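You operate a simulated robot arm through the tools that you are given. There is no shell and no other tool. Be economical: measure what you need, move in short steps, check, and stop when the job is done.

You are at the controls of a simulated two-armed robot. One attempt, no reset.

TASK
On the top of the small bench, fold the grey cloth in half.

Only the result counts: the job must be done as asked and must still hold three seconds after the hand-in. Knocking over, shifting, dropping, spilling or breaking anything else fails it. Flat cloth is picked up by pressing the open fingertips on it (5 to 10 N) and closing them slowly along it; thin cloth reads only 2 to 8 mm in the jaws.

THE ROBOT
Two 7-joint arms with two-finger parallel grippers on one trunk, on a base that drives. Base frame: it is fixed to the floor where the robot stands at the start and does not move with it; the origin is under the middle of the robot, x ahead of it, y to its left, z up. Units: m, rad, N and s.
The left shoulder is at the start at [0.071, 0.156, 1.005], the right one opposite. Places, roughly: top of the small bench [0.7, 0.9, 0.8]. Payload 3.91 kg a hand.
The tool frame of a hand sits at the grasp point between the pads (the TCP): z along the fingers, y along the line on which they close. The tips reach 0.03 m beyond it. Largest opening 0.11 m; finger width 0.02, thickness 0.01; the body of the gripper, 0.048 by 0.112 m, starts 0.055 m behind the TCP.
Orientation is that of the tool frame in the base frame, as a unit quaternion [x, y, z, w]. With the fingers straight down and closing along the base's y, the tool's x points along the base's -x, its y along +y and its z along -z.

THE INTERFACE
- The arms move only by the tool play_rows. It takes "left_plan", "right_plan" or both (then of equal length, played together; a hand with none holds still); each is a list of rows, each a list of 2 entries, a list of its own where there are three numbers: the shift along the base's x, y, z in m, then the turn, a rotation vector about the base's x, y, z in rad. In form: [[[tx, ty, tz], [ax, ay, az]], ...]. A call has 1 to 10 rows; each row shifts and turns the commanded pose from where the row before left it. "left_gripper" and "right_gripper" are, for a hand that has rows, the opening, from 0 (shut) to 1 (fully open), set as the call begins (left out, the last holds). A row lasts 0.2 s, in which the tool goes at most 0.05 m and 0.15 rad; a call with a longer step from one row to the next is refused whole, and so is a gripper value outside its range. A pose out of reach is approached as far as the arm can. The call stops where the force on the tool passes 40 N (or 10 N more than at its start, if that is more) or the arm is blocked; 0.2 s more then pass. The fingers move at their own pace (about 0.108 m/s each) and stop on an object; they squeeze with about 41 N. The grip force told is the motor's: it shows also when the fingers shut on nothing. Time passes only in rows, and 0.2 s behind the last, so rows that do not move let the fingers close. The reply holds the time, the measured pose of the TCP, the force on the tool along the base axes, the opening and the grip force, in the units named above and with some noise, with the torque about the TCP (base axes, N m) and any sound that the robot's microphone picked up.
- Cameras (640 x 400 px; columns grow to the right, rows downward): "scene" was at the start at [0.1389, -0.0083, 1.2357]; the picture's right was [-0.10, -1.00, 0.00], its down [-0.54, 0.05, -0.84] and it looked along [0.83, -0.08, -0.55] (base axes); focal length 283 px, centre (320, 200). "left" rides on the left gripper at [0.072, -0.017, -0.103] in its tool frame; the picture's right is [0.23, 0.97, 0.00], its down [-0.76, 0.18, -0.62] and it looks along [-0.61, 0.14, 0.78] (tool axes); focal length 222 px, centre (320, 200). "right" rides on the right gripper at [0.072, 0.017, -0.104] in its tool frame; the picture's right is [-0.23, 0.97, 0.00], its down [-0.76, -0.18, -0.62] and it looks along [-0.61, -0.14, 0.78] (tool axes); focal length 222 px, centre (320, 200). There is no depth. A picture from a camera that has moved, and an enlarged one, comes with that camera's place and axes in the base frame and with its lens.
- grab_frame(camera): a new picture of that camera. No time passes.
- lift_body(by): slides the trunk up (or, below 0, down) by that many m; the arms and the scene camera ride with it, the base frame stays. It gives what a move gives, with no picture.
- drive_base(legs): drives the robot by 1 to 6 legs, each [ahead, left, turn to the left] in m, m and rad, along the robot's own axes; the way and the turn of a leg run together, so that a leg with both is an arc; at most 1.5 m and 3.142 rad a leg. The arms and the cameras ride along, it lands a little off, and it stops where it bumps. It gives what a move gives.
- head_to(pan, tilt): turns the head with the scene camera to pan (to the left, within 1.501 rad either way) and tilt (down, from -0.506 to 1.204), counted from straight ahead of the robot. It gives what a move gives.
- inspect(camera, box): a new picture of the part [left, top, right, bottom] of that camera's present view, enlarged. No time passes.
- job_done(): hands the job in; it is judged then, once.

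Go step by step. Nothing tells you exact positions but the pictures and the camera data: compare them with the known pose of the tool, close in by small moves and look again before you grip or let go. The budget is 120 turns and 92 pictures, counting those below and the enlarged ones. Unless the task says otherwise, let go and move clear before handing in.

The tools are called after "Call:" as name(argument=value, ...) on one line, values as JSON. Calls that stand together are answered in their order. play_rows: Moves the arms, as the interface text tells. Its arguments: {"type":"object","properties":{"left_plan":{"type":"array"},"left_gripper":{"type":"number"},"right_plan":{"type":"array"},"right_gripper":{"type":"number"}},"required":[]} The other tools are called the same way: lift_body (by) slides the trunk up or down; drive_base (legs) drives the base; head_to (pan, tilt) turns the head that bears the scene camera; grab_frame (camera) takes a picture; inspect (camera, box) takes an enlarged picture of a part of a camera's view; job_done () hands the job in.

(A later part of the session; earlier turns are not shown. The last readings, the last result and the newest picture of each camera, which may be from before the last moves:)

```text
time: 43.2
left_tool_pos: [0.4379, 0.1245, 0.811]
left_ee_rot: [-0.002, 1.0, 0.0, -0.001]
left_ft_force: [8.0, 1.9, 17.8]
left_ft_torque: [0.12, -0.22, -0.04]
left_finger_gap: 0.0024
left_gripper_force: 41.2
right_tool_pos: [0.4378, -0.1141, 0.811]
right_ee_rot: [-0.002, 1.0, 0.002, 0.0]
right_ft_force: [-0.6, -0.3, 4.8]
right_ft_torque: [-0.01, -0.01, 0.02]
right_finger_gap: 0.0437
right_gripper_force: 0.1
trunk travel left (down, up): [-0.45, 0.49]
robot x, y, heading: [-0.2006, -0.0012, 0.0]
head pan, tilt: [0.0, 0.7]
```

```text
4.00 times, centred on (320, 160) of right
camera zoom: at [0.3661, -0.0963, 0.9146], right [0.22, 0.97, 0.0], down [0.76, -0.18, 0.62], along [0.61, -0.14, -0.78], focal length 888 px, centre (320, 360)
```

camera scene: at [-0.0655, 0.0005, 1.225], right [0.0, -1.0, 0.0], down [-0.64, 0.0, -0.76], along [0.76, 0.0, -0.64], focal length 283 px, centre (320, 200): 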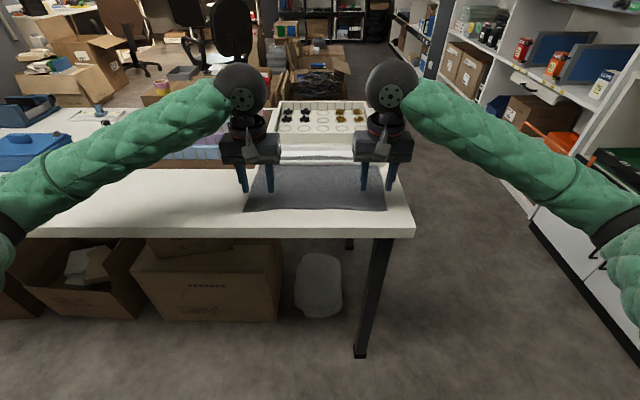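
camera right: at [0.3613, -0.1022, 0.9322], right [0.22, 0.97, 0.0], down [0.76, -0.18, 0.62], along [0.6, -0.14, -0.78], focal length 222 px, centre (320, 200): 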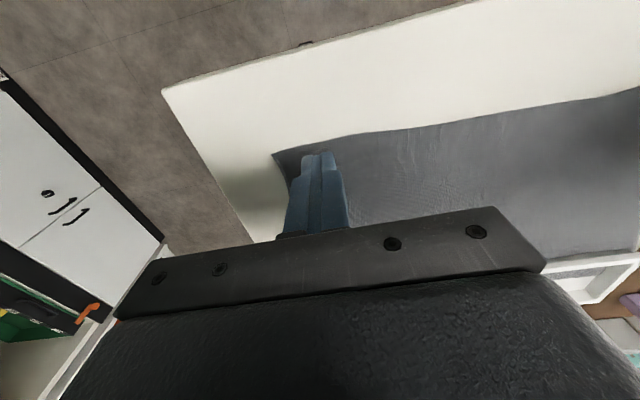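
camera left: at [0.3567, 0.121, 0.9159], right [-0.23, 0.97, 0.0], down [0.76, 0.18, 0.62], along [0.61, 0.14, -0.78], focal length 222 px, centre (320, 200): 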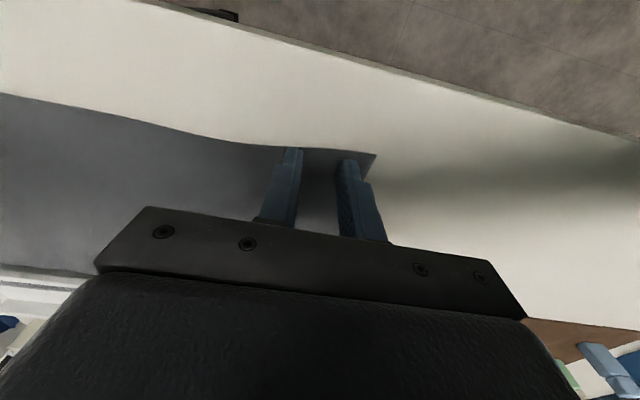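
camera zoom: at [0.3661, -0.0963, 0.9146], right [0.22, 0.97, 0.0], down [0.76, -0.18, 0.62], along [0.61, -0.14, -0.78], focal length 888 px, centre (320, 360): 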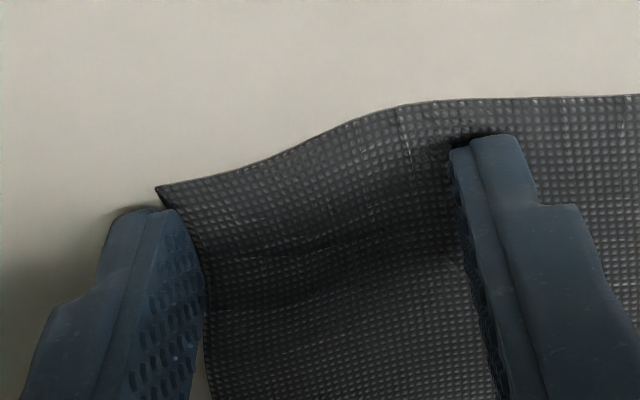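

Call:
play_rows(right_plan=[[[0, 0, 0.006], [0, 0, 0]], [[0.007, 0.014, 0], [0, 0, 0]], [[0, 0, -0.003], [0, 0, 0]], [[0, 0, -0.003], [0, 0, 0]], [[0, 0, -0.0005], [0, 0, 0]]])

Call:
play_rows(right_plan=[[[0, 0, 0], [0, 0, 0]]])

Call:
inspect(camera="right", box=[240, 110, 400, 210])

```text
time: 44.4
left_tool_pos: [0.4389, 0.1235, 0.8109]
left_ee_rot: [-0.001, 1.0, 0.0, -0.001]
left_ft_force: [7.9, 1.7, 16.3]
left_ft_torque: [0.1, -0.23, -0.02]
left_finger_gap: 0.0022
left_gripper_force: 41.5
right_tool_pos: [0.4454, -0.0981, 0.8117]
right_ee_rot: [-0.002, 1.0, 0.002, 0.0]
right_ft_force: [-1.5, -0.7, 7.0]
right_ft_torque: [-0.12, 0.01, -0.03]
right_finger_gap: 0.0442
right_gripper_force: 0.0
trunk travel left (down, up): [-0.45, 0.49]
robot x, y, heading: [-0.2034, 0.0024, 0.002]
head pan, tilt: [0.0, 0.7]
```

```text
time: 44.8
left_tool_pos: [0.4391, 0.1245, 0.8118]
left_ee_rot: [-0.001, 1.0, 0.0, 0.001]
left_ft_force: [8.4, 0.6, 15.1]
left_ft_torque: [0.05, -0.24, -0.08]
left_finger_gap: 0.0024
left_gripper_force: 41.1
right_tool_pos: [0.4443, -0.0987, 0.8117]
right_ee_rot: [-0.002, 1.0, 0.002, 0.0]
right_ft_force: [-0.9, -0.6, 11.4]
right_ft_torque: [-0.21, 0.01, -0.01]
right_finger_gap: 0.0442
right_gripper_force: 0.3
trunk travel left (down, up): [-0.45, 0.49]
robot x, y, heading: [-0.2028, -0.001, -0.001]
head pan, tilt: [0.0, 0.7]
```

```text
4.00 times, centred on (320, 160) of right
camera zoom: at [0.373, -0.0821, 0.9145], right [0.22, 0.97, 0.0], down [0.76, -0.18, 0.62], along [0.61, -0.14, -0.78], focal length 888 px, centre (320, 360)
```

zoom: 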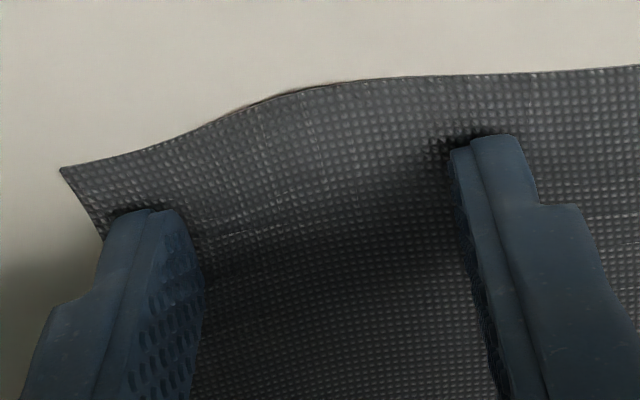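

Call:
play_rows(right_plan=[[[0, 0, 0], [0, 0, 0]]], right_gripper=0.34)

Call:
play_rows(right_plan=[[[0, 0, 0], [0, 0, 0]]], right_gripper=0.29)

Call:
play_rows(right_plan=[[[0, 0, 0], [0, 0, 0]]], right_gripper=0.24)

Call:
play_rows(right_plan=[[[0, 0, 0], [0, 0, 0]]], right_gripper=0.19)

```text
time: 45.2
left_tool_pos: [0.4396, 0.1244, 0.8116]
left_ee_rot: [-0.002, 1.0, 0.0, 0.0]
left_ft_force: [8.0, -0.5, 14.1]
left_ft_torque: [0.05, -0.19, -0.02]
left_finger_gap: 0.0025
left_gripper_force: 40.8
right_tool_pos: [0.4454, -0.0985, 0.8114]
right_ee_rot: [-0.002, 1.0, 0.002, 0.0]
right_ft_force: [1.1, 1.0, 11.3]
right_ft_torque: [-0.13, -0.04, -0.02]
right_finger_gap: 0.0365
right_gripper_force: 0.2
trunk travel left (down, up): [-0.45, 0.49]
robot x, y, heading: [-0.2011, -0.0035, 0.001]
head pan, tilt: [0.0, 0.7]
```

```text
time: 45.6
left_tool_pos: [0.4384, 0.1248, 0.8118]
left_ee_rot: [-0.002, 1.0, 0.0, 0.0]
left_ft_force: [9.1, -0.5, 14.9]
left_ft_torque: [0.02, -0.18, -0.05]
left_finger_gap: 0.0023
left_gripper_force: 40.9
right_tool_pos: [0.4447, -0.0994, 0.8124]
right_ee_rot: [-0.002, 1.0, 0.002, 0.0]
right_ft_force: [0.8, 1.6, 12.5]
right_ft_torque: [-0.12, -0.05, 0.02]
right_finger_gap: 0.0308
right_gripper_force: 0.1
trunk travel left (down, up): [-0.45, 0.49]
robot x, y, heading: [-0.2008, 0.0024, 0.006]
head pan, tilt: [0.0, 0.7]
```

```text
time: 46.0
left_tool_pos: [0.4369, 0.1242, 0.8113]
left_ee_rot: [-0.002, 1.0, 0.0, 0.0]
left_ft_force: [7.9, -1.5, 13.2]
left_ft_torque: [-0.02, -0.2, -0.06]
left_finger_gap: 0.0024
left_gripper_force: 41.2
right_tool_pos: [0.4456, -0.0991, 0.8122]
right_ee_rot: [-0.003, 1.0, 0.001, 0.0]
right_ft_force: [0.5, 3.4, 14.6]
right_ft_torque: [-0.01, -0.03, 0.02]
right_finger_gap: 0.026
right_gripper_force: 0.1
trunk travel left (down, up): [-0.45, 0.49]
robot x, y, heading: [-0.2013, -0.0001, 0.0]
head pan, tilt: [0.0, 0.7]
```

```text
time: 46.4
left_tool_pos: [0.4376, 0.1236, 0.8118]
left_ee_rot: [-0.002, 1.0, 0.0, 0.0]
left_ft_force: [7.6, -2.5, 12.3]
left_ft_torque: [-0.08, -0.25, -0.08]
left_finger_gap: 0.0023
left_gripper_force: 41.0
right_tool_pos: [0.4444, -0.0986, 0.811]
right_ee_rot: [-0.002, 1.0, 0.002, 0.0]
right_ft_force: [0.8, 5.5, 14.9]
right_ft_torque: [0.06, -0.03, 0.05]
right_finger_gap: 0.0219
right_gripper_force: 1.5
trunk travel left (down, up): [-0.45, 0.49]
robot x, y, heading: [-0.2025, -0.005, 0.007]
head pan, tilt: [0.0, 0.7]
```

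Call:
play_rows(right_plan=[[[0, 0, 0], [0, 0, 0]]], right_gripper=0.15)

Call:
play_rows(right_plan=[[[0, 0, 0], [0, 0, 0]]], right_gripper=0.11)

Call:
play_rows(right_plan=[[[0, 0, 0], [0, 0, 0]]], right_gripper=0.07)

Call:
play_rows(right_plan=[[[0, 0, 0], [0, 0, 0]], [[0, 0, 0], [0, 0, 0]]], right_gripper=0.0)

Call:
inspect(camera="right", box=[240, 110, 400, 210])

```text
time: 46.8
left_tool_pos: [0.4379, 0.1237, 0.8118]
left_ee_rot: [-0.002, 1.0, 0.0, -0.001]
left_ft_force: [7.2, -6.6, 12.3]
left_ft_torque: [-0.18, -0.17, -0.13]
left_finger_gap: 0.0023
left_gripper_force: 40.8
right_tool_pos: [0.4445, -0.0993, 0.8108]
right_ee_rot: [-0.002, 1.0, 0.003, 0.0]
right_ft_force: [1.3, 8.3, 14.5]
right_ft_torque: [0.18, -0.07, 0.04]
right_finger_gap: 0.0194
right_gripper_force: 3.0
trunk travel left (down, up): [-0.45, 0.49]
robot x, y, heading: [-0.2012, -0.0014, 0.002]
head pan, tilt: [0.0, 0.7]
```

```text
time: 47.2
left_tool_pos: [0.4376, 0.1246, 0.8116]
left_ee_rot: [-0.002, 1.0, 0.001, -0.001]
left_ft_force: [5.6, -15.6, 11.0]
left_ft_torque: [-0.39, -0.15, -0.19]
left_finger_gap: 0.0025
left_gripper_force: 41.0
right_tool_pos: [0.4433, -0.0979, 0.811]
right_ee_rot: [-0.001, 1.0, 0.002, -0.001]
right_ft_force: [0.0, 13.1, 15.6]
right_ft_torque: [0.37, -0.08, 0.07]
right_finger_gap: 0.0141
right_gripper_force: 9.5
trunk travel left (down, up): [-0.45, 0.49]
robot x, y, heading: [-0.1996, -0.0008, 0.004]
head pan, tilt: [0.0, 0.7]
```

```text
time: 47.6
left_tool_pos: [0.4381, 0.1239, 0.8123]
left_ee_rot: [-0.002, 1.0, 0.0, 0.001]
left_ft_force: [4.9, -15.1, 11.3]
left_ft_torque: [-0.41, -0.08, -0.17]
left_finger_gap: 0.0024
left_gripper_force: 41.2
right_tool_pos: [0.445, -0.0988, 0.8118]
right_ee_rot: [-0.003, 1.0, 0.001, 0.0]
right_ft_force: [-0.2, 13.8, 16.5]
right_ft_torque: [0.38, -0.11, 0.08]
right_finger_gap: 0.0143
right_gripper_force: 7.1
trunk travel left (down, up): [-0.45, 0.49]
robot x, y, heading: [-0.1986, -0.0028, 0.008]
head pan, tilt: [0.0, 0.7]
```

```text
time: 48.3
left_tool_pos: [0.4381, 0.1227, 0.8121]
left_ee_rot: [0.001, 1.0, -0.003, 0.001]
left_ft_force: [4.7, -21.2, 5.9]
left_ft_torque: [-0.53, -0.16, -0.24]
left_finger_gap: 0.0025
left_gripper_force: 40.4
right_tool_pos: [0.4448, -0.098, 0.8106]
right_ee_rot: [-0.004, 1.0, 0.004, 0.0]
right_ft_force: [0.3, 22.8, 9.4]
right_ft_torque: [0.67, -0.03, 0.11]
right_finger_gap: 0.0024
right_gripper_force: 41.2
trunk travel left (down, up): [-0.45, 0.49]
robot x, y, heading: [-0.1979, -0.0003, 0.003]
head pan, tilt: [0.0, 0.7]
stopped in row 2 (right hand): the force on the tool passed its limit at 40 N (the readings are from after the stop); the commanded pose is now the measured one
```

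```text
4.00 times, centred on (320, 160) of right
camera zoom: at [0.3725, -0.0803, 0.9145], right [0.22, 0.98, 0.01], down [0.76, -0.18, 0.62], along [0.61, -0.13, -0.78], focal length 888 px, centre (320, 360)
```

zoom: 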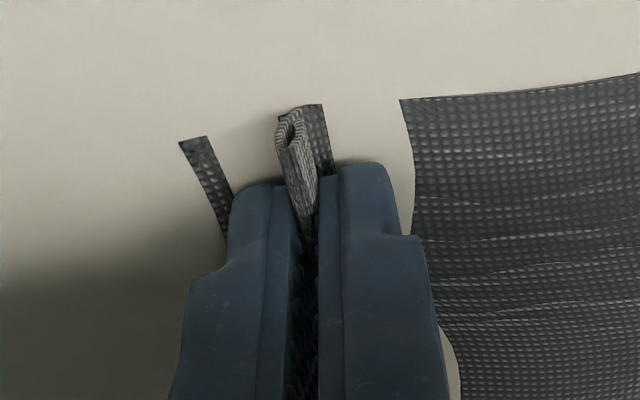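

Both hands now hold cloth (2.4 mm) with the cloth taut between them. I ease the tension and lift slightly.

Call:
play_rows(right_plan=[[[0, 0.002, 0.002], [0, 0, 0]], [[0, 0.003, 0.003], [0, 0, 0]], [[0, 0.002, 0.003], [0, 0, 0]]], left_plan=[[[0, -0.002, 0.002], [0, 0, 0]], [[0, -0.003, 0.003], [0, 0, 0]], [[0, -0.002, 0.003], [0, 0, 0]]])

Call:
grab_frame(camera="scene")

```text
time: 49.1
left_tool_pos: [0.4393, 0.1166, 0.8173]
left_ee_rot: [-0.002, 1.0, 0.0, 0.0]
left_ft_force: [5.9, 0.2, 0.0]
left_ft_torque: [0.05, -0.2, 0.01]
left_finger_gap: 0.0021
left_gripper_force: 41.6
right_tool_pos: [0.4454, -0.0924, 0.8182]
right_ee_rot: [-0.003, 1.0, 0.002, -0.001]
right_ft_force: [1.2, 0.3, 0.1]
right_ft_torque: [-0.02, -0.02, -0.01]
right_finger_gap: 0.0025
right_gripper_force: 41.1
trunk travel left (down, up): [-0.45, 0.49]
robot x, y, heading: [-0.2005, -0.0035, 0.001]
head pan, tilt: [0.0, 0.7]
```

```text
37 pictures are left
camera scene: at [-0.065, 0.0005, 1.2248], right [0.0, -1.0, 0.0], down [-0.64, 0.0, -0.76], along [0.76, 0.0, -0.64], focal length 283 px, centre (320, 200)
```

scene: 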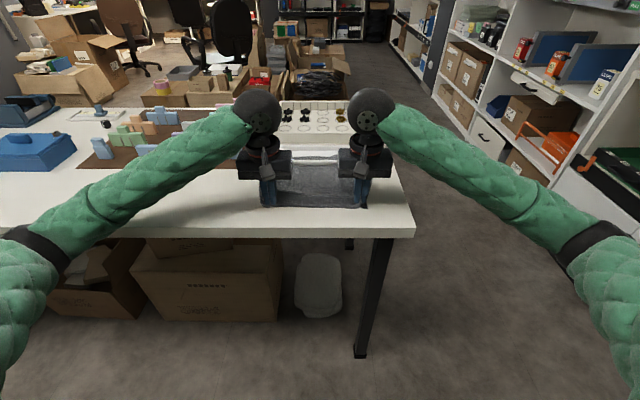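

Now I draw the cloth back out of the frame, starting with a small pull.

Call:
play_rows(right_plan=[[[-0.01, 0, 0], [0, 0, 0]], [[-0.01, 0, 0], [0, 0, 0]], [[-0.01, 0, 0], [0, 0, 0]]], left_plan=[[[-0.01, 0, 0], [0, 0, 0]], [[-0.01, 0, 0], [0, 0, 0]], [[-0.01, 0, 0], [0, 0, 0]]])

Call:
inspect(camera="scene", box=[220, 130, 412, 250])

```text
time: 49.7
left_tool_pos: [0.4301, 0.1185, 0.8175]
left_ee_rot: [-0.005, 1.0, -0.002, 0.001]
left_ft_force: [35.5, 3.5, 0.0]
left_ft_torque: [0.11, -1.02, 0.0]
left_finger_gap: 0.0023
left_gripper_force: 40.9
right_tool_pos: [0.4345, -0.0925, 0.8189]
right_ee_rot: [0.0, 1.0, 0.002, 0.0]
right_ft_force: [19.7, 0.2, 1.0]
right_ft_torque: [0.01, -0.56, 0.01]
right_finger_gap: 0.0025
right_gripper_force: 41.3
trunk travel left (down, up): [-0.45, 0.49]
robot x, y, heading: [-0.1985, -0.005, 0.004]
head pan, tilt: [0.0, 0.7]
stopped in row 2 (left hand): the force on the tool passed its limit at 45 N (the readings are from after the stop); the commanded pose is now the measured one
```

```text
3.33 times, centred on (316, 190) of scene
camera zoom: at [-0.0615, 0.0007, 1.2247], right [0.0, -1.0, 0.0], down [-0.65, 0.0, -0.76], along [0.76, 0.0, -0.65], focal length 945 px, centre (333, 233)
```

zoom: 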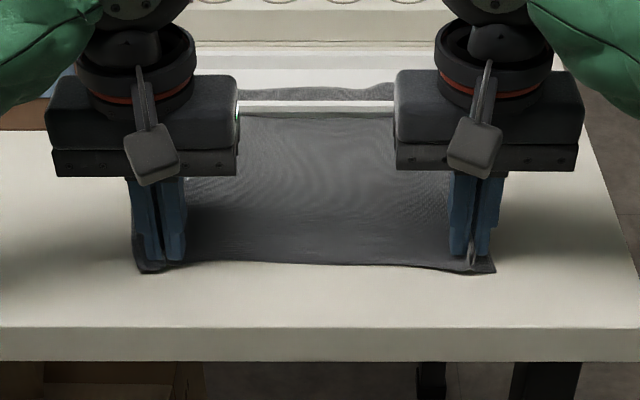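

The pull meets more than 50 N and the cloth does not come, so its far strip really is trapped. I compare the frame's position with before.

Call:
inspect(camera="scene", box=[240, 130, 400, 230])

Call:
play_rows(right_plan=[[[0.004, 0, 0], [0, 0, 0]], [[0.003, 0, 0], [0, 0, 0]]], left_plan=[[[0.005, -0.001, 0], [0, 0, 0]], [[0.004, -0.001, 0], [0, 0, 0]]])

```text
4.00 times, centred on (320, 180) of scene
camera zoom: at [-0.0615, 0.0007, 1.2247], right [0.0, -1.0, 0.0], down [-0.65, 0.0, -0.76], along [0.76, 0.0, -0.65], focal length 1134 px, centre (320, 280)
```

zoom: 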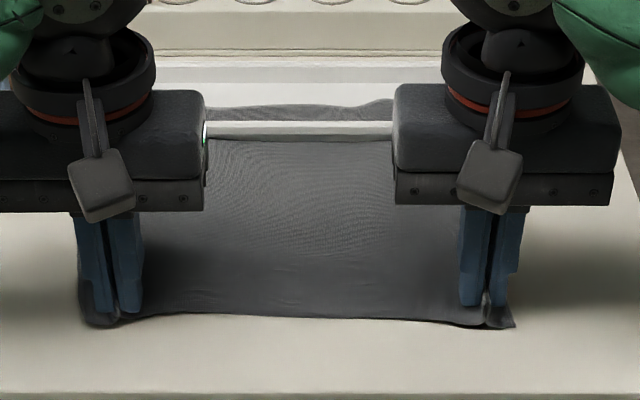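

```text
time: 50.3
left_tool_pos: [0.4343, 0.1141, 0.8186]
left_ee_rot: [-0.003, 1.0, -0.001, 0.001]
left_ft_force: [15.3, 2.6, -0.7]
left_ft_torque: [0.11, -0.49, 0.02]
left_finger_gap: 0.0024
left_gripper_force: 40.8
right_tool_pos: [0.4373, -0.0925, 0.82]
right_ee_rot: [-0.002, 1.0, 0.002, 0.001]
right_ft_force: [4.8, -0.4, -0.2]
right_ft_torque: [0.02, -0.12, 0.0]
right_finger_gap: 0.0025
right_gripper_force: 41.6
trunk travel left (down, up): [-0.45, 0.49]
robot x, y, heading: [-0.2006, -0.0006, 0.004]
head pan, tilt: [0.0, 0.7]
```

The frame is immovable and the far strip stays trapped, so the cloth cannot be pulled free. The rail is only about 1.6 cm tall, so I fold the near edge up and over it onto the far edge inside the frame.

Call:
play_rows(right_plan=[[[0.015, 0, 0.03], [0, 0.0, 0]], [[0.015, 0, 0.035], [0, 0.05, 0]], [[0.02, 0, 0.03], [0, 0.1, 0]], [[0.03, 0, 0.02], [0, 0.1, 0]], [[0.035, 0, 0.005], [0, 0.1, 0]], [[0, 0, 0], [0, 0, 0]]], left_plan=[[[0.015, 0, 0.03], [0, 0.0, 0]], [[0.015, 0, 0.035], [0, 0.05, 0]], [[0.02, 0, 0.03], [0, 0.1, 0]], [[0.03, 0, 0.02], [0, 0.1, 0]], [[0.035, 0, 0.005], [0, 0.1, 0]], [[0, 0, 0], [0, 0, 0]]])

Call:
grab_frame(camera="scene")

Call:
grab_frame(camera="left")

```text
time: 51.7
left_tool_pos: [0.5489, 0.1153, 0.9388]
left_ee_rot: [-0.004, 0.985, -0.001, -0.172]
left_ft_force: [-0.8, 0.6, 0.3]
left_ft_torque: [0.02, 0.0, 0.02]
left_finger_gap: 0.002
left_gripper_force: 41.3
right_tool_pos: [0.5525, -0.0914, 0.9388]
right_ee_rot: [-0.001, 0.985, 0.003, -0.174]
right_ft_force: [0.5, 0.3, -1.0]
right_ft_torque: [-0.04, -0.01, -0.04]
right_finger_gap: 0.0025
right_gripper_force: 41.1
trunk travel left (down, up): [-0.45, 0.49]
robot x, y, heading: [-0.2018, -0.002, 0.0]
head pan, tilt: [0.0, 0.7]
```

```text
34 pictures are left
camera scene: at [-0.0654, 0.0006, 1.2251], right [0.0, -1.0, 0.0], down [-0.64, 0.0, -0.76], along [0.76, 0.0, -0.64], focal length 283 px, centre (320, 200)
```

scene: 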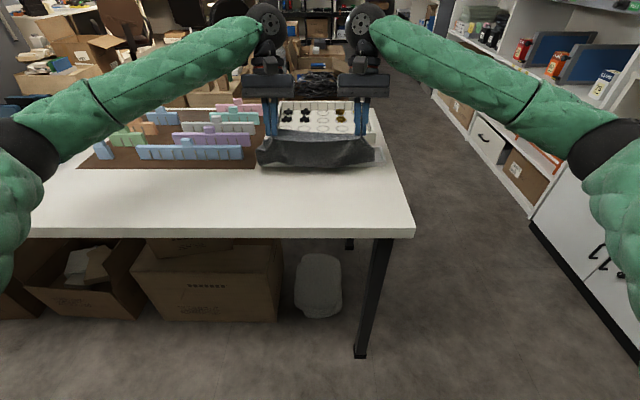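

```text
33 pictures are left
camera left: at [0.5149, 0.0978, 1.0614], right [-0.22, 0.97, 0.08], down [0.93, 0.18, 0.33], along [0.3, 0.14, -0.94], focal length 222 px, centre (320, 200)
```

left: 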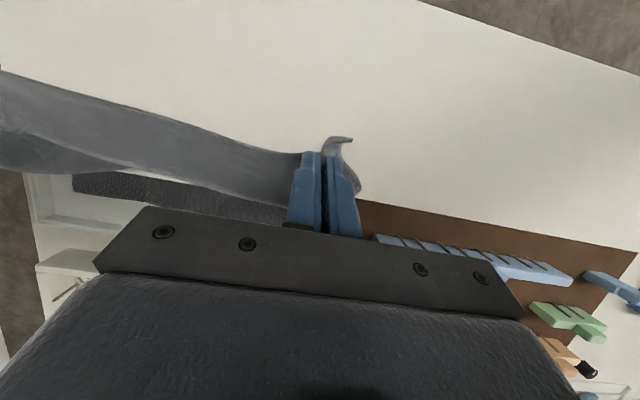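

The cloth is lifted cleanly. I check how it sits relative to the frame.

Call:
inspect(camera="scene", box=[244, 115, 396, 210])

Call:
inspect(camera="left", box=[0, 60, 320, 260])

```text
4.21 times, centred on (320, 162) of scene
camera zoom: at [-0.0654, 0.0006, 1.2251], right [0.0, -1.0, 0.0], down [-0.64, 0.0, -0.76], along [0.76, 0.0, -0.64], focal length 1193 px, centre (320, 358)
```

zoom: 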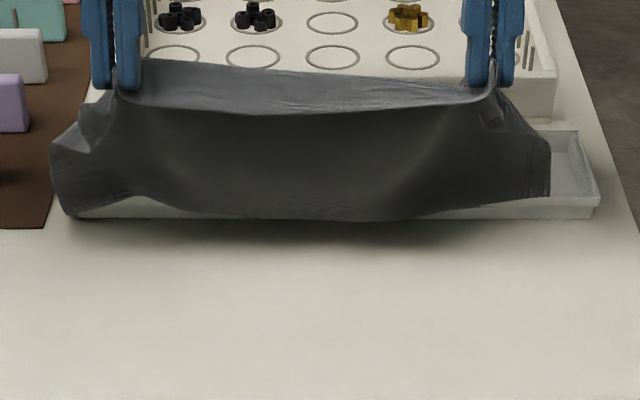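

```text
2.00 times, centred on (160, 160) of left
camera zoom: at [0.5149, 0.0978, 1.0614], right [-0.22, 0.97, 0.08], down [0.93, 0.18, 0.33], along [0.3, 0.14, -0.94], focal length 444 px, centre (640, 280)
```

zoom: 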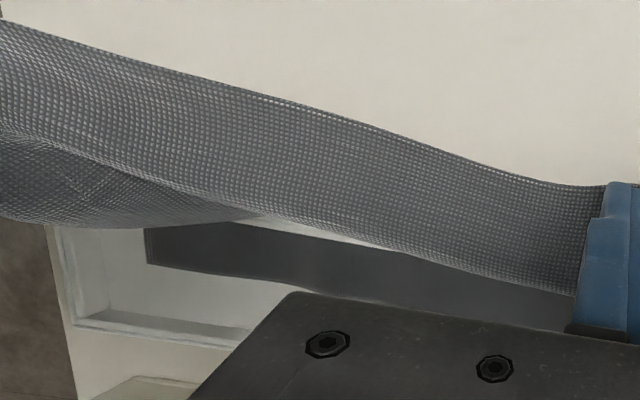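

Good: the cloth rises from in front of the rail. I lower at this x so the lower half lies down on the bench in front of the rail, then pass over it at low height.

Call:
play_rows(right_plan=[[[-0.01, 0, -0.025], [0, 0, 0]], [[-0.005, 0, -0.025], [0, 0, 0]], [[0.005, 0, -0.02], [0, 0, 0]], [[0.02, 0, -0.01], [0, 0, 0]], [[0, 0, 0], [0, 0, 0]]], left_plan=[[[-0.01, 0, -0.025], [0, 0, 0]], [[-0.005, 0, -0.025], [0, 0, 0]], [[0.005, 0, -0.02], [0, 0, 0]], [[0.02, 0, -0.01], [0, 0, 0]], [[0, 0, 0], [0, 0, 0]]])

Call:
inspect(camera="scene", box=[244, 115, 396, 210])

```text
time: 52.9
left_tool_pos: [0.5605, 0.1145, 0.8584]
left_ee_rot: [-0.003, 0.985, 0.0, -0.172]
left_ft_force: [0.3, -0.4, -0.3]
left_ft_torque: [-0.01, -0.03, 0.04]
left_finger_gap: 0.0022
left_gripper_force: 40.7
right_tool_pos: [0.5644, -0.0931, 0.8595]
right_ee_rot: [-0.001, 0.985, 0.003, -0.174]
right_ft_force: [-0.3, 1.1, 0.1]
right_ft_torque: [0.0, -0.03, -0.01]
right_finger_gap: 0.0025
right_gripper_force: 40.9
trunk travel left (down, up): [-0.45, 0.49]
robot x, y, heading: [-0.1985, 0.0006, 0.0]
head pan, tilt: [0.0, 0.7]
```

```text
4.21 times, centred on (320, 162) of scene
camera zoom: at [-0.0652, 0.0005, 1.2251], right [0.0, -1.0, 0.0], down [-0.64, 0.0, -0.76], along [0.76, 0.0, -0.64], focal length 1193 px, centre (320, 358)
```

zoom: 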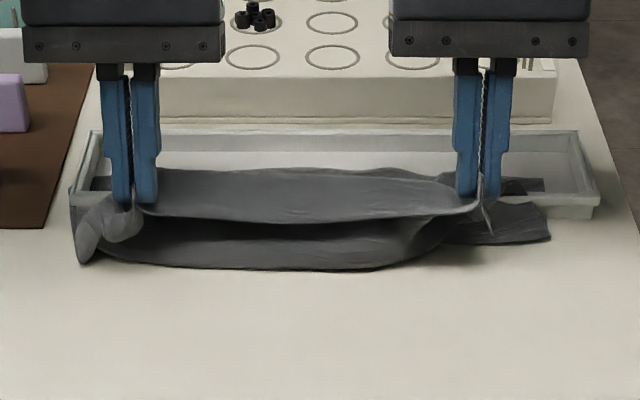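

A neat loop has formed with the crease at about x = 0.537. Now I carry the edge over the rail, past the target, and lower it while coming back.

Call:
play_rows(right_plan=[[[0.02, -0.003, 0.003], [0, 0, 0]], [[0.025, -0.003, 0], [0, 0, 0]], [[0.025, -0.002, 0], [0, 0, 0]], [[0.02, -0.002, 0], [0, 0, 0]], [[0.01, 0, 0], [0, 0, 0]], [[0, 0, 0], [0, 0, 0]]], left_plan=[[[0.02, 0.002, 0.003], [0, 0, 0]], [[0.025, 0.002, 0], [0, 0, 0]], [[0.025, 0.001, 0], [0, 0, 0]], [[0.02, 0.001, 0], [0, 0, 0]], [[0.014, 0, 0], [0, 0, 0]], [[0, 0, 0], [0, 0, 0]]])

Call:
inspect(camera="scene", box=[244, 115, 396, 210])

Call:
grab_frame(camera="left")

Call:
grab_frame(camera="right")

```text
time: 54.3
left_tool_pos: [0.6644, 0.1207, 0.8627]
left_ee_rot: [-0.003, 0.985, -0.001, -0.172]
left_ft_force: [-0.7, -28.4, -0.1]
left_ft_torque: [-0.84, 0.03, -0.07]
left_finger_gap: 0.0026
left_gripper_force: 40.7
right_tool_pos: [0.6645, -0.1008, 0.864]
right_ee_rot: [-0.002, 0.985, 0.003, -0.173]
right_ft_force: [0.7, 28.7, -0.4]
right_ft_torque: [0.81, -0.05, -0.19]
right_finger_gap: 0.0027
right_gripper_force: 41.0
trunk travel left (down, up): [-0.45, 0.49]
robot x, y, heading: [-0.2002, -0.0001, -0.0]
head pan, tilt: [0.0, 0.7]
```

```text
4.21 times, centred on (320, 162) of scene
camera zoom: at [-0.0648, 0.0006, 1.225], right [0.0, -1.0, 0.0], down [-0.64, 0.0, -0.76], along [0.76, 0.0, -0.64], focal length 1193 px, centre (320, 358)
```

zoom: 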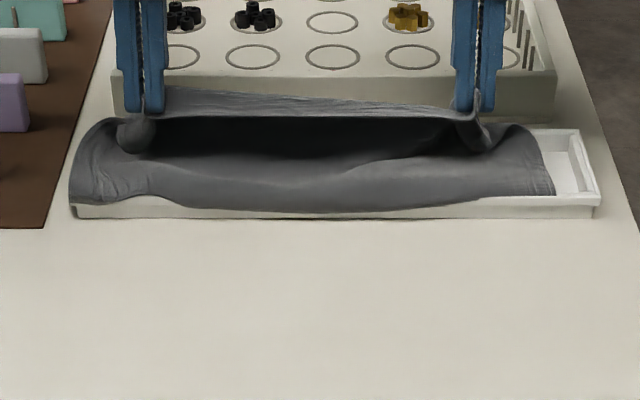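

```text
28 pictures are left
camera left: at [0.6294, 0.1027, 0.9846], right [-0.22, 0.97, 0.08], down [0.93, 0.18, 0.33], along [0.3, 0.14, -0.94], focal length 222 px, centre (320, 200)
```

left: 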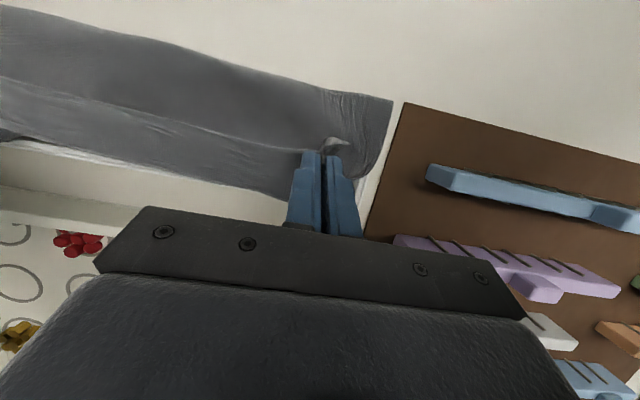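

```text
27 pictures are left
camera right: at [0.6318, -0.0832, 0.9845], right [0.21, 0.97, -0.07], down [0.93, -0.18, 0.32], along [0.3, -0.13, -0.94], focal length 222 px, centre (320, 200)
```

right: 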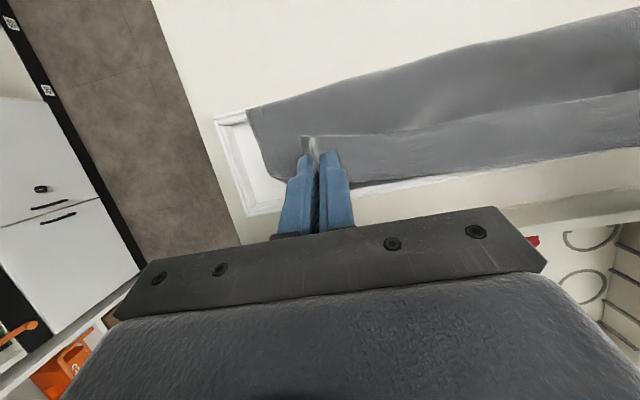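

The cloth now appears to have come over the rail, with the rail's front face bare, so it may be free. I ease the sideways tension and raise it for a look.

Call:
play_rows(right_plan=[[[-0.01, 0.004, 0.03], [0, 0, 0]], [[-0.02, 0.003, 0.03], [0, 0, 0]], [[-0.02, 0, 0.04], [0, 0, 0]], [[-0.01, 0, 0.02], [0, 0, 0]], [[0, 0, 0], [0, 0, 0]]], left_plan=[[[-0.01, -0.003, 0.03], [0, 0, 0]], [[-0.02, -0.003, 0.03], [0, 0, 0]], [[-0.02, 0, 0.04], [0, 0, 0]], [[-0.01, 0, 0.02], [0, 0, 0]], [[0, 0, 0], [0, 0, 0]]])

Call:
inspect(camera="scene", box=[228, 100, 420, 220])

Call:
grab_frame(camera="left")

```text
time: 55.5
left_tool_pos: [0.6059, 0.1172, 0.9813]
left_ee_rot: [-0.003, 0.985, 0.001, -0.173]
left_ft_force: [-2.5, -1.3, -12.3]
left_ft_torque: [-0.03, 0.23, -0.02]
left_finger_gap: 0.0019
left_gripper_force: 40.7
right_tool_pos: [0.6041, -0.095, 0.9808]
right_ee_rot: [0.0, 0.985, 0.003, -0.174]
right_ft_force: [-0.9, 1.2, -14.4]
right_ft_torque: [0.08, 0.21, -0.04]
right_finger_gap: 0.0025
right_gripper_force: 41.0
trunk travel left (down, up): [-0.45, 0.49]
robot x, y, heading: [-0.1981, 0.0003, 0.008]
head pan, tilt: [0.0, 0.7]
```

```text
3.33 times, centred on (324, 160) of scene
camera zoom: at [-0.0633, 0.0004, 1.2245], right [0.0, -1.0, 0.0], down [-0.65, 0.0, -0.76], along [0.76, 0.0, -0.65], focal length 945 px, centre (307, 333)
```

zoom: 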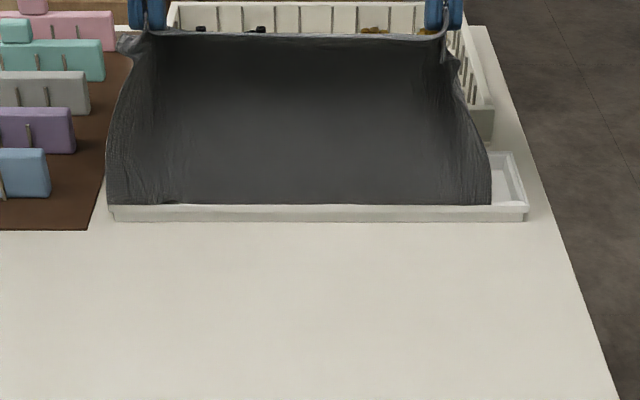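

```text
25 pictures are left
camera left: at [0.5723, 0.0988, 1.1023], right [-0.22, 0.97, 0.08], down [0.93, 0.18, 0.33], along [0.3, 0.15, -0.94], focal length 222 px, centre (320, 200)
```

left: 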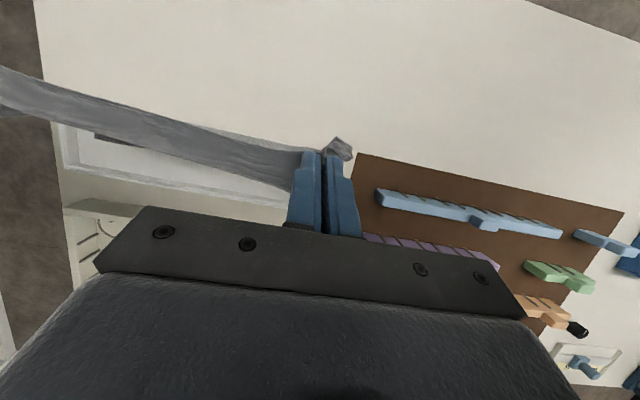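

The cloth is still held under the wall (taut at 0.17 m), as before. I lower it again in front of the rail to form the loop, then pass over lower and less far.

Call:
play_rows(right_plan=[[[-0.025, 0, -0.025], [0, 0, 0]], [[-0.025, 0, -0.025], [0, 0, 0]], [[-0.02, 0, -0.03], [0, 0, 0]], [[0.0, 0, -0.03], [0, 0, 0]], [[0.02, 0, -0.015], [0, 0, 0]], [[0, 0, 0], [0, 0, 0]]], left_plan=[[[-0.025, 0, -0.025], [0, 0, 0]], [[-0.025, 0, -0.025], [0, 0, 0]], [[-0.02, 0, -0.03], [0, 0, 0]], [[0.0, 0, -0.03], [0, 0, 0]], [[0.02, 0, -0.015], [0, 0, 0]], [[0, 0, 0], [0, 0, 0]]])

Call:
play_rows(right_plan=[[[0.02, 0, -0.008], [0, 0, 0]], [[0.02, 0, 0], [0, 0, 0]], [[0.01, 0, 0], [0, 0, 0]], [[0, 0, 0], [0, 0, 0]]], left_plan=[[[0.02, 0, -0.008], [0, 0, 0]], [[0.02, 0, 0], [0, 0, 0]], [[0.01, 0, 0], [0, 0, 0]], [[0, 0, 0], [0, 0, 0]]])

Call:
inspect(camera="scene", box=[228, 100, 420, 220])

```text
time: 56.9
left_tool_pos: [0.5532, 0.1159, 0.8584]
left_ee_rot: [-0.004, 0.985, 0.0, -0.172]
left_ft_force: [-0.7, 0.0, -0.6]
left_ft_torque: [0.02, -0.03, 0.0]
left_finger_gap: 0.0023
left_gripper_force: 41.7
right_tool_pos: [0.5531, -0.0925, 0.8585]
right_ee_rot: [-0.001, 0.985, 0.003, -0.174]
right_ft_force: [0.1, -0.2, 0.7]
right_ft_torque: [0.02, -0.01, 0.02]
right_finger_gap: 0.0022
right_gripper_force: 41.2
trunk travel left (down, up): [-0.45, 0.49]
robot x, y, heading: [-0.2026, -0.0005, 0.006]
head pan, tilt: [0.0, 0.7]
```

```text
time: 57.9
left_tool_pos: [0.6023, 0.114, 0.8501]
left_ee_rot: [-0.003, 0.985, 0.0, -0.171]
left_ft_force: [-1.4, -0.9, 0.0]
left_ft_torque: [0.01, -0.02, 0.0]
left_finger_gap: 0.0024
left_gripper_force: 41.2
right_tool_pos: [0.6038, -0.0922, 0.85]
right_ee_rot: [-0.001, 0.985, 0.004, -0.174]
right_ft_force: [-0.8, 0.7, 0.6]
right_ft_torque: [0.0, -0.01, -0.03]
right_finger_gap: 0.0021
right_gripper_force: 41.4
trunk travel left (down, up): [-0.45, 0.49]
robot x, y, heading: [-0.2014, -0.002, 0.006]
head pan, tilt: [0.0, 0.7]
```

```text
3.33 times, centred on (324, 160) of scene
camera zoom: at [-0.0649, 0.0004, 1.225], right [0.0, -1.0, 0.0], down [-0.64, 0.0, -0.76], along [0.76, 0.0, -0.64], focal length 945 px, centre (307, 333)
```

zoom: 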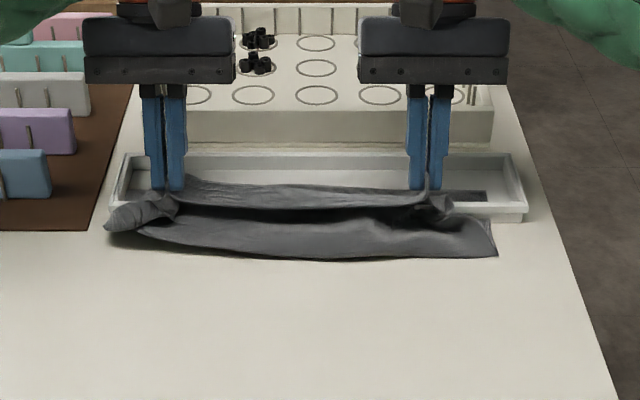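

Call:
play_rows(right_plan=[[[0.015, -0.001, 0], [0, 0, 0]], [[0.015, -0.001, 0], [0, 0, 0]], [[0.012, 0, -0.004], [0, 0, 0]], [[0.005, 0, -0.008], [0, 0, 0]], [[-0.002, 0, -0.008], [0, 0, 0]], [[0, 0, 0], [0, 0, 0]]], left_plan=[[[0.015, 0.001, 0], [0, 0, 0]], [[0.015, 0.001, 0], [0, 0, 0]], [[0.012, 0, -0.004], [0, 0, 0]], [[0.005, 0, -0.008], [0, 0, 0]], [[-0.002, 0, -0.008], [0, 0, 0]], [[0, 0, 0], [0, 0, 0]]])

Call:
inspect(camera="scene", box=[228, 100, 420, 220])

Call:
grab_frame(camera="right")

```text
time: 59.3
left_tool_pos: [0.6488, 0.1171, 0.8291]
left_ee_rot: [-0.002, 0.985, 0.0, -0.172]
left_ft_force: [0.8, -4.2, 1.6]
left_ft_torque: [-0.12, 0.01, 0.0]
left_finger_gap: 0.0022
left_gripper_force: 41.1
right_tool_pos: [0.6478, -0.0957, 0.8305]
right_ee_rot: [-0.001, 0.985, 0.004, -0.173]
right_ft_force: [0.7, 3.9, 2.1]
right_ft_torque: [0.14, -0.04, -0.03]
right_finger_gap: 0.0026
right_gripper_force: 41.4
trunk travel left (down, up): [-0.45, 0.49]
robot x, y, heading: [-0.2006, 0.0036, 0.009]
head pan, tilt: [0.0, 0.7]
```

```text
3.33 times, centred on (324, 160) of scene
camera zoom: at [-0.0649, 0.0004, 1.225], right [0.0, -1.0, 0.0], down [-0.64, 0.0, -0.76], along [0.76, 0.0, -0.64], focal length 945 px, centre (307, 333)
```

zoom: 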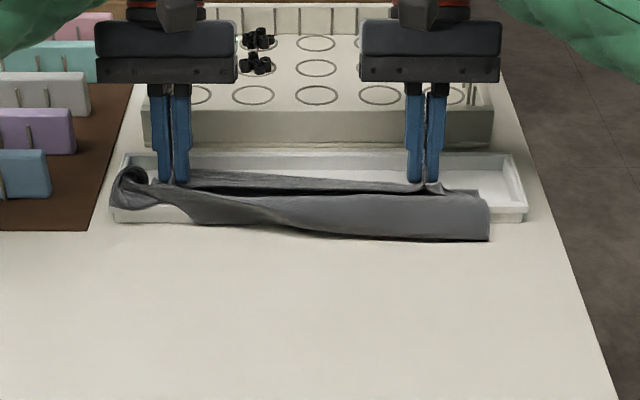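

```text
22 pictures are left
camera right: at [0.616, -0.079, 0.9515], right [0.21, 0.97, -0.07], down [0.93, -0.18, 0.32], along [0.3, -0.14, -0.94], focal length 222 px, centre (320, 200)
```

right: 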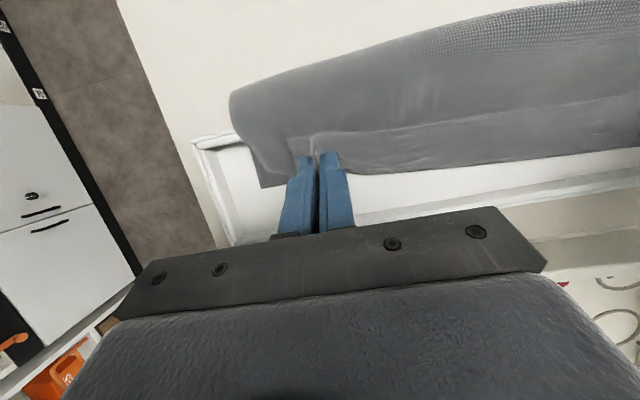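

The right side folds well, but the left was drawn a little too far. I back the left up by 12 mm, then release both gently.

Call:
play_rows(right_plan=[[[0, -0.001, -0.002], [0, 0, 0]], [[0, -0.001, -0.002], [0, 0, 0]], [[0, -0.001, -0.001], [0, 0, 0]]], left_plan=[[[-0.006, 0.001, 0], [0, 0, 0]], [[-0.006, 0.001, -0.002], [0, 0, 0]], [[0, 0.001, -0.003], [0, 0, 0]]])

Call:
play_rows(right_plan=[[[0, 0, 0], [0, 0, 0]], [[0, 0, 0], [0, 0, 0]]], left_plan=[[[0, 0, 0], [0, 0, 0]], [[0, 0, 0], [0, 0, 0]]], left_gripper=0.25, right_gripper=0.25)

Call:
inspect(camera="scene", box=[228, 100, 420, 220])

```text
time: 60.1
left_tool_pos: [0.6352, 0.1206, 0.8254]
left_ee_rot: [-0.003, 0.985, -0.001, -0.171]
left_ft_force: [8.5, -17.6, 10.5]
left_ft_torque: [-0.46, -0.03, 0.01]
left_finger_gap: 0.0023
left_gripper_force: 41.2
right_tool_pos: [0.6474, -0.0984, 0.8282]
right_ee_rot: [-0.002, 0.985, 0.003, -0.173]
right_ft_force: [1.3, 19.8, 15.6]
right_ft_torque: [0.7, -0.06, -0.15]
right_finger_gap: 0.0026
right_gripper_force: 40.9
trunk travel left (down, up): [-0.45, 0.49]
robot x, y, heading: [-0.2034, 0.0033, 0.006]
head pan, tilt: [0.0, 0.7]
```

```text
time: 60.7
left_tool_pos: [0.6364, 0.1206, 0.8233]
left_ee_rot: [-0.004, 0.985, 0.0, -0.172]
left_ft_force: [13.7, -4.2, 12.2]
left_ft_torque: [0.13, -0.15, -0.23]
left_finger_gap: 0.0255
left_gripper_force: 0.1
right_tool_pos: [0.6485, -0.1009, 0.824]
right_ee_rot: [0.0, 0.985, 0.003, -0.174]
right_ft_force: [0.7, 0.6, 0.6]
right_ft_torque: [0.02, 0.02, 0.0]
right_finger_gap: 0.0278
right_gripper_force: 0.4
trunk travel left (down, up): [-0.45, 0.49]
robot x, y, heading: [-0.1993, -0.0041, 0.003]
head pan, tilt: [0.0, 0.7]
```

```text
3.33 times, centred on (324, 160) of scene
camera zoom: at [-0.0647, -0.0002, 1.225], right [0.0, -1.0, 0.0], down [-0.64, 0.0, -0.76], along [0.76, 0.0, -0.64], focal length 945 px, centre (307, 333)
```

zoom: 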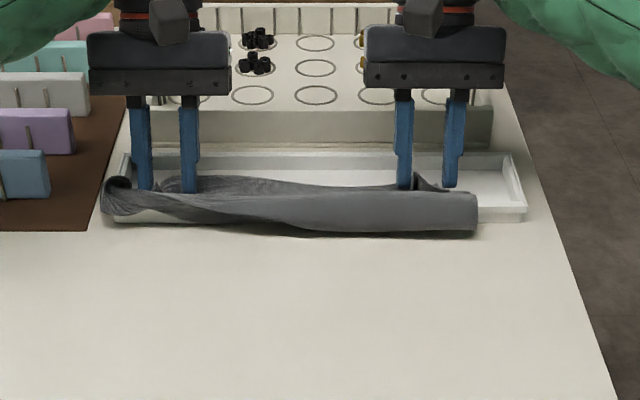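

Released. I lift both hands straight up and view the cloth.

Call:
play_rows(right_plan=[[[0, 0, 0.02], [0, 0, 0]], [[0, 0, 0.04], [0, -0.1, 0]], [[0, 0, 0.04], [0, -0.1, 0]], [[0, -0.03, 0.03], [0, -0.1, 0]], [[-0.03, -0.03, 0], [0, -0.05, 0]], [[-0.03, -0.03, 0], [0, 0, 0]], [[-0.03, -0.03, 0], [0, 0, 0]]], left_plan=[[[0, 0, 0.02], [0, 0, 0]], [[0, 0, 0.04], [0, -0.1, 0]], [[0, 0, 0.04], [0, -0.1, 0]], [[0, 0.03, 0.03], [0, -0.1, 0]], [[-0.03, 0.03, 0], [0, -0.05, 0]], [[-0.03, 0.03, 0], [0, 0, 0]], [[-0.03, 0.03, 0], [0, 0, 0]]])

Call:
inspect(camera="scene", box=[228, 100, 420, 220])

Call:
grab_frame(camera="left")

```text
time: 62.3
left_tool_pos: [0.5449, 0.2414, 0.9543]
left_ee_rot: [-0.004, 1.0, -0.001, 0.002]
left_ft_force: [-0.6, -0.5, 0.2]
left_ft_torque: [-0.04, -0.02, 0.0]
left_finger_gap: 0.0274
left_gripper_force: 0.1
right_tool_pos: [0.5579, -0.2201, 0.9581]
right_ee_rot: [-0.002, 1.0, 0.004, 0.001]
right_ft_force: [0.3, 0.2, -0.7]
right_ft_torque: [0.03, -0.03, -0.02]
right_finger_gap: 0.0276
right_gripper_force: 0.1
trunk travel left (down, up): [-0.45, 0.49]
robot x, y, heading: [-0.1958, 0.0004, 0.005]
head pan, tilt: [0.0, 0.7]
```

```text
3.33 times, centred on (324, 160) of scene
camera zoom: at [-0.066, 0.0005, 1.2253], right [0.0, -1.0, 0.0], down [-0.64, 0.0, -0.77], along [0.77, 0.0, -0.64], focal length 945 px, centre (307, 333)
```

zoom: 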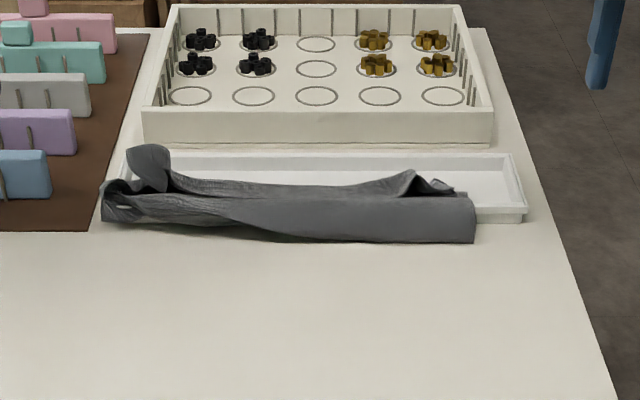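

```text
19 pictures are left
camera left: at [0.4707, 0.2242, 1.0584], right [-0.23, 0.97, 0.0], down [0.76, 0.18, 0.63], along [0.61, 0.14, -0.78], focal length 222 px, centre (320, 200)
```

left: 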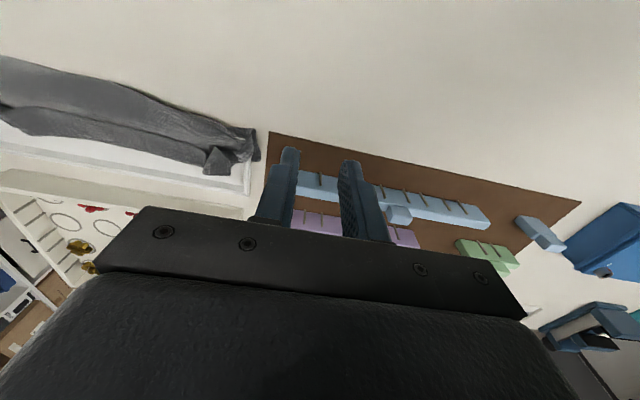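

Call:
play_rows(left_plan=[[[-0.03, -0.03, 0.02], [0, 0, 0]], [[-0.04, -0.03, 0.0], [0, 0, 0]], [[-0.03, -0.035, 0], [0, 0, 0]], [[-0.02, -0.035, 0], [0, 0, 0]], [[0, -0.03, 0], [0, 0, 0]]])

Call:
grab_frame(camera="left")

Call:
inspect(camera="left", box=[100, 100, 420, 300])

```text
time: 63.5
left_tool_pos: [0.4272, 0.0823, 0.9748]
left_ee_rot: [-0.004, 1.0, 0.0, 0.002]
left_ft_force: [-0.2, -0.1, 0.4]
left_ft_torque: [-0.02, 0.0, 0.01]
left_finger_gap: 0.0273
left_gripper_force: 0.0
right_tool_pos: [0.5597, -0.2207, 0.9555]
right_ee_rot: [-0.001, 1.0, 0.004, 0.0]
right_ft_force: [0.2, 0.3, 0.4]
right_ft_torque: [0.03, -0.03, -0.01]
right_finger_gap: 0.0272
right_gripper_force: 0.0
trunk travel left (down, up): [-0.45, 0.49]
robot x, y, heading: [-0.1985, -0.002, 0.006]
head pan, tilt: [0.0, 0.7]
```

```text
18 pictures are left
camera left: at [0.354, 0.0638, 1.0784], right [-0.24, 0.97, 0.0], down [0.76, 0.18, 0.63], along [0.61, 0.15, -0.78], focal length 222 px, centre (320, 200)
```

left: 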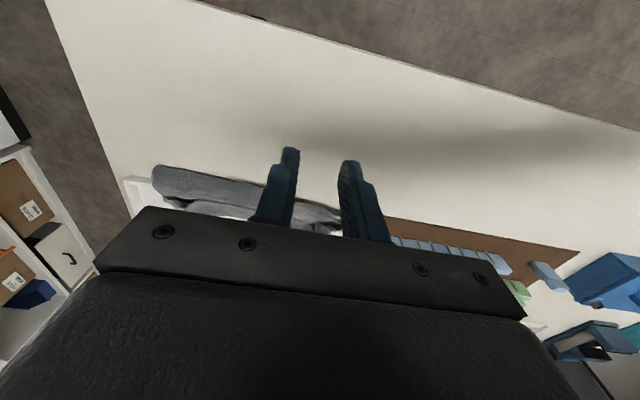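

```text
2.00 times, centred on (260, 200) of left
camera zoom: at [0.354, 0.0638, 1.0784], right [-0.24, 0.97, 0.0], down [0.76, 0.18, 0.63], along [0.61, 0.15, -0.78], focal length 444 px, centre (440, 200)
```

zoom: 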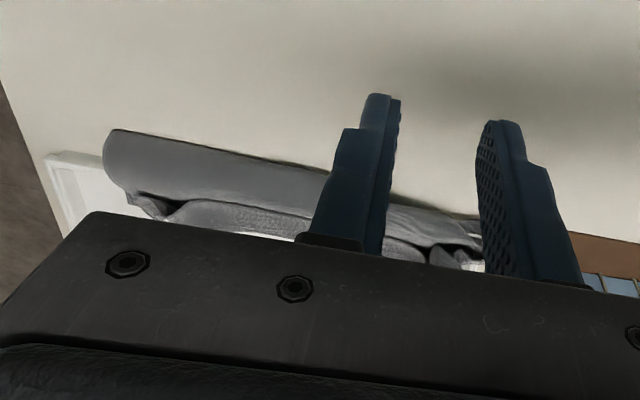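

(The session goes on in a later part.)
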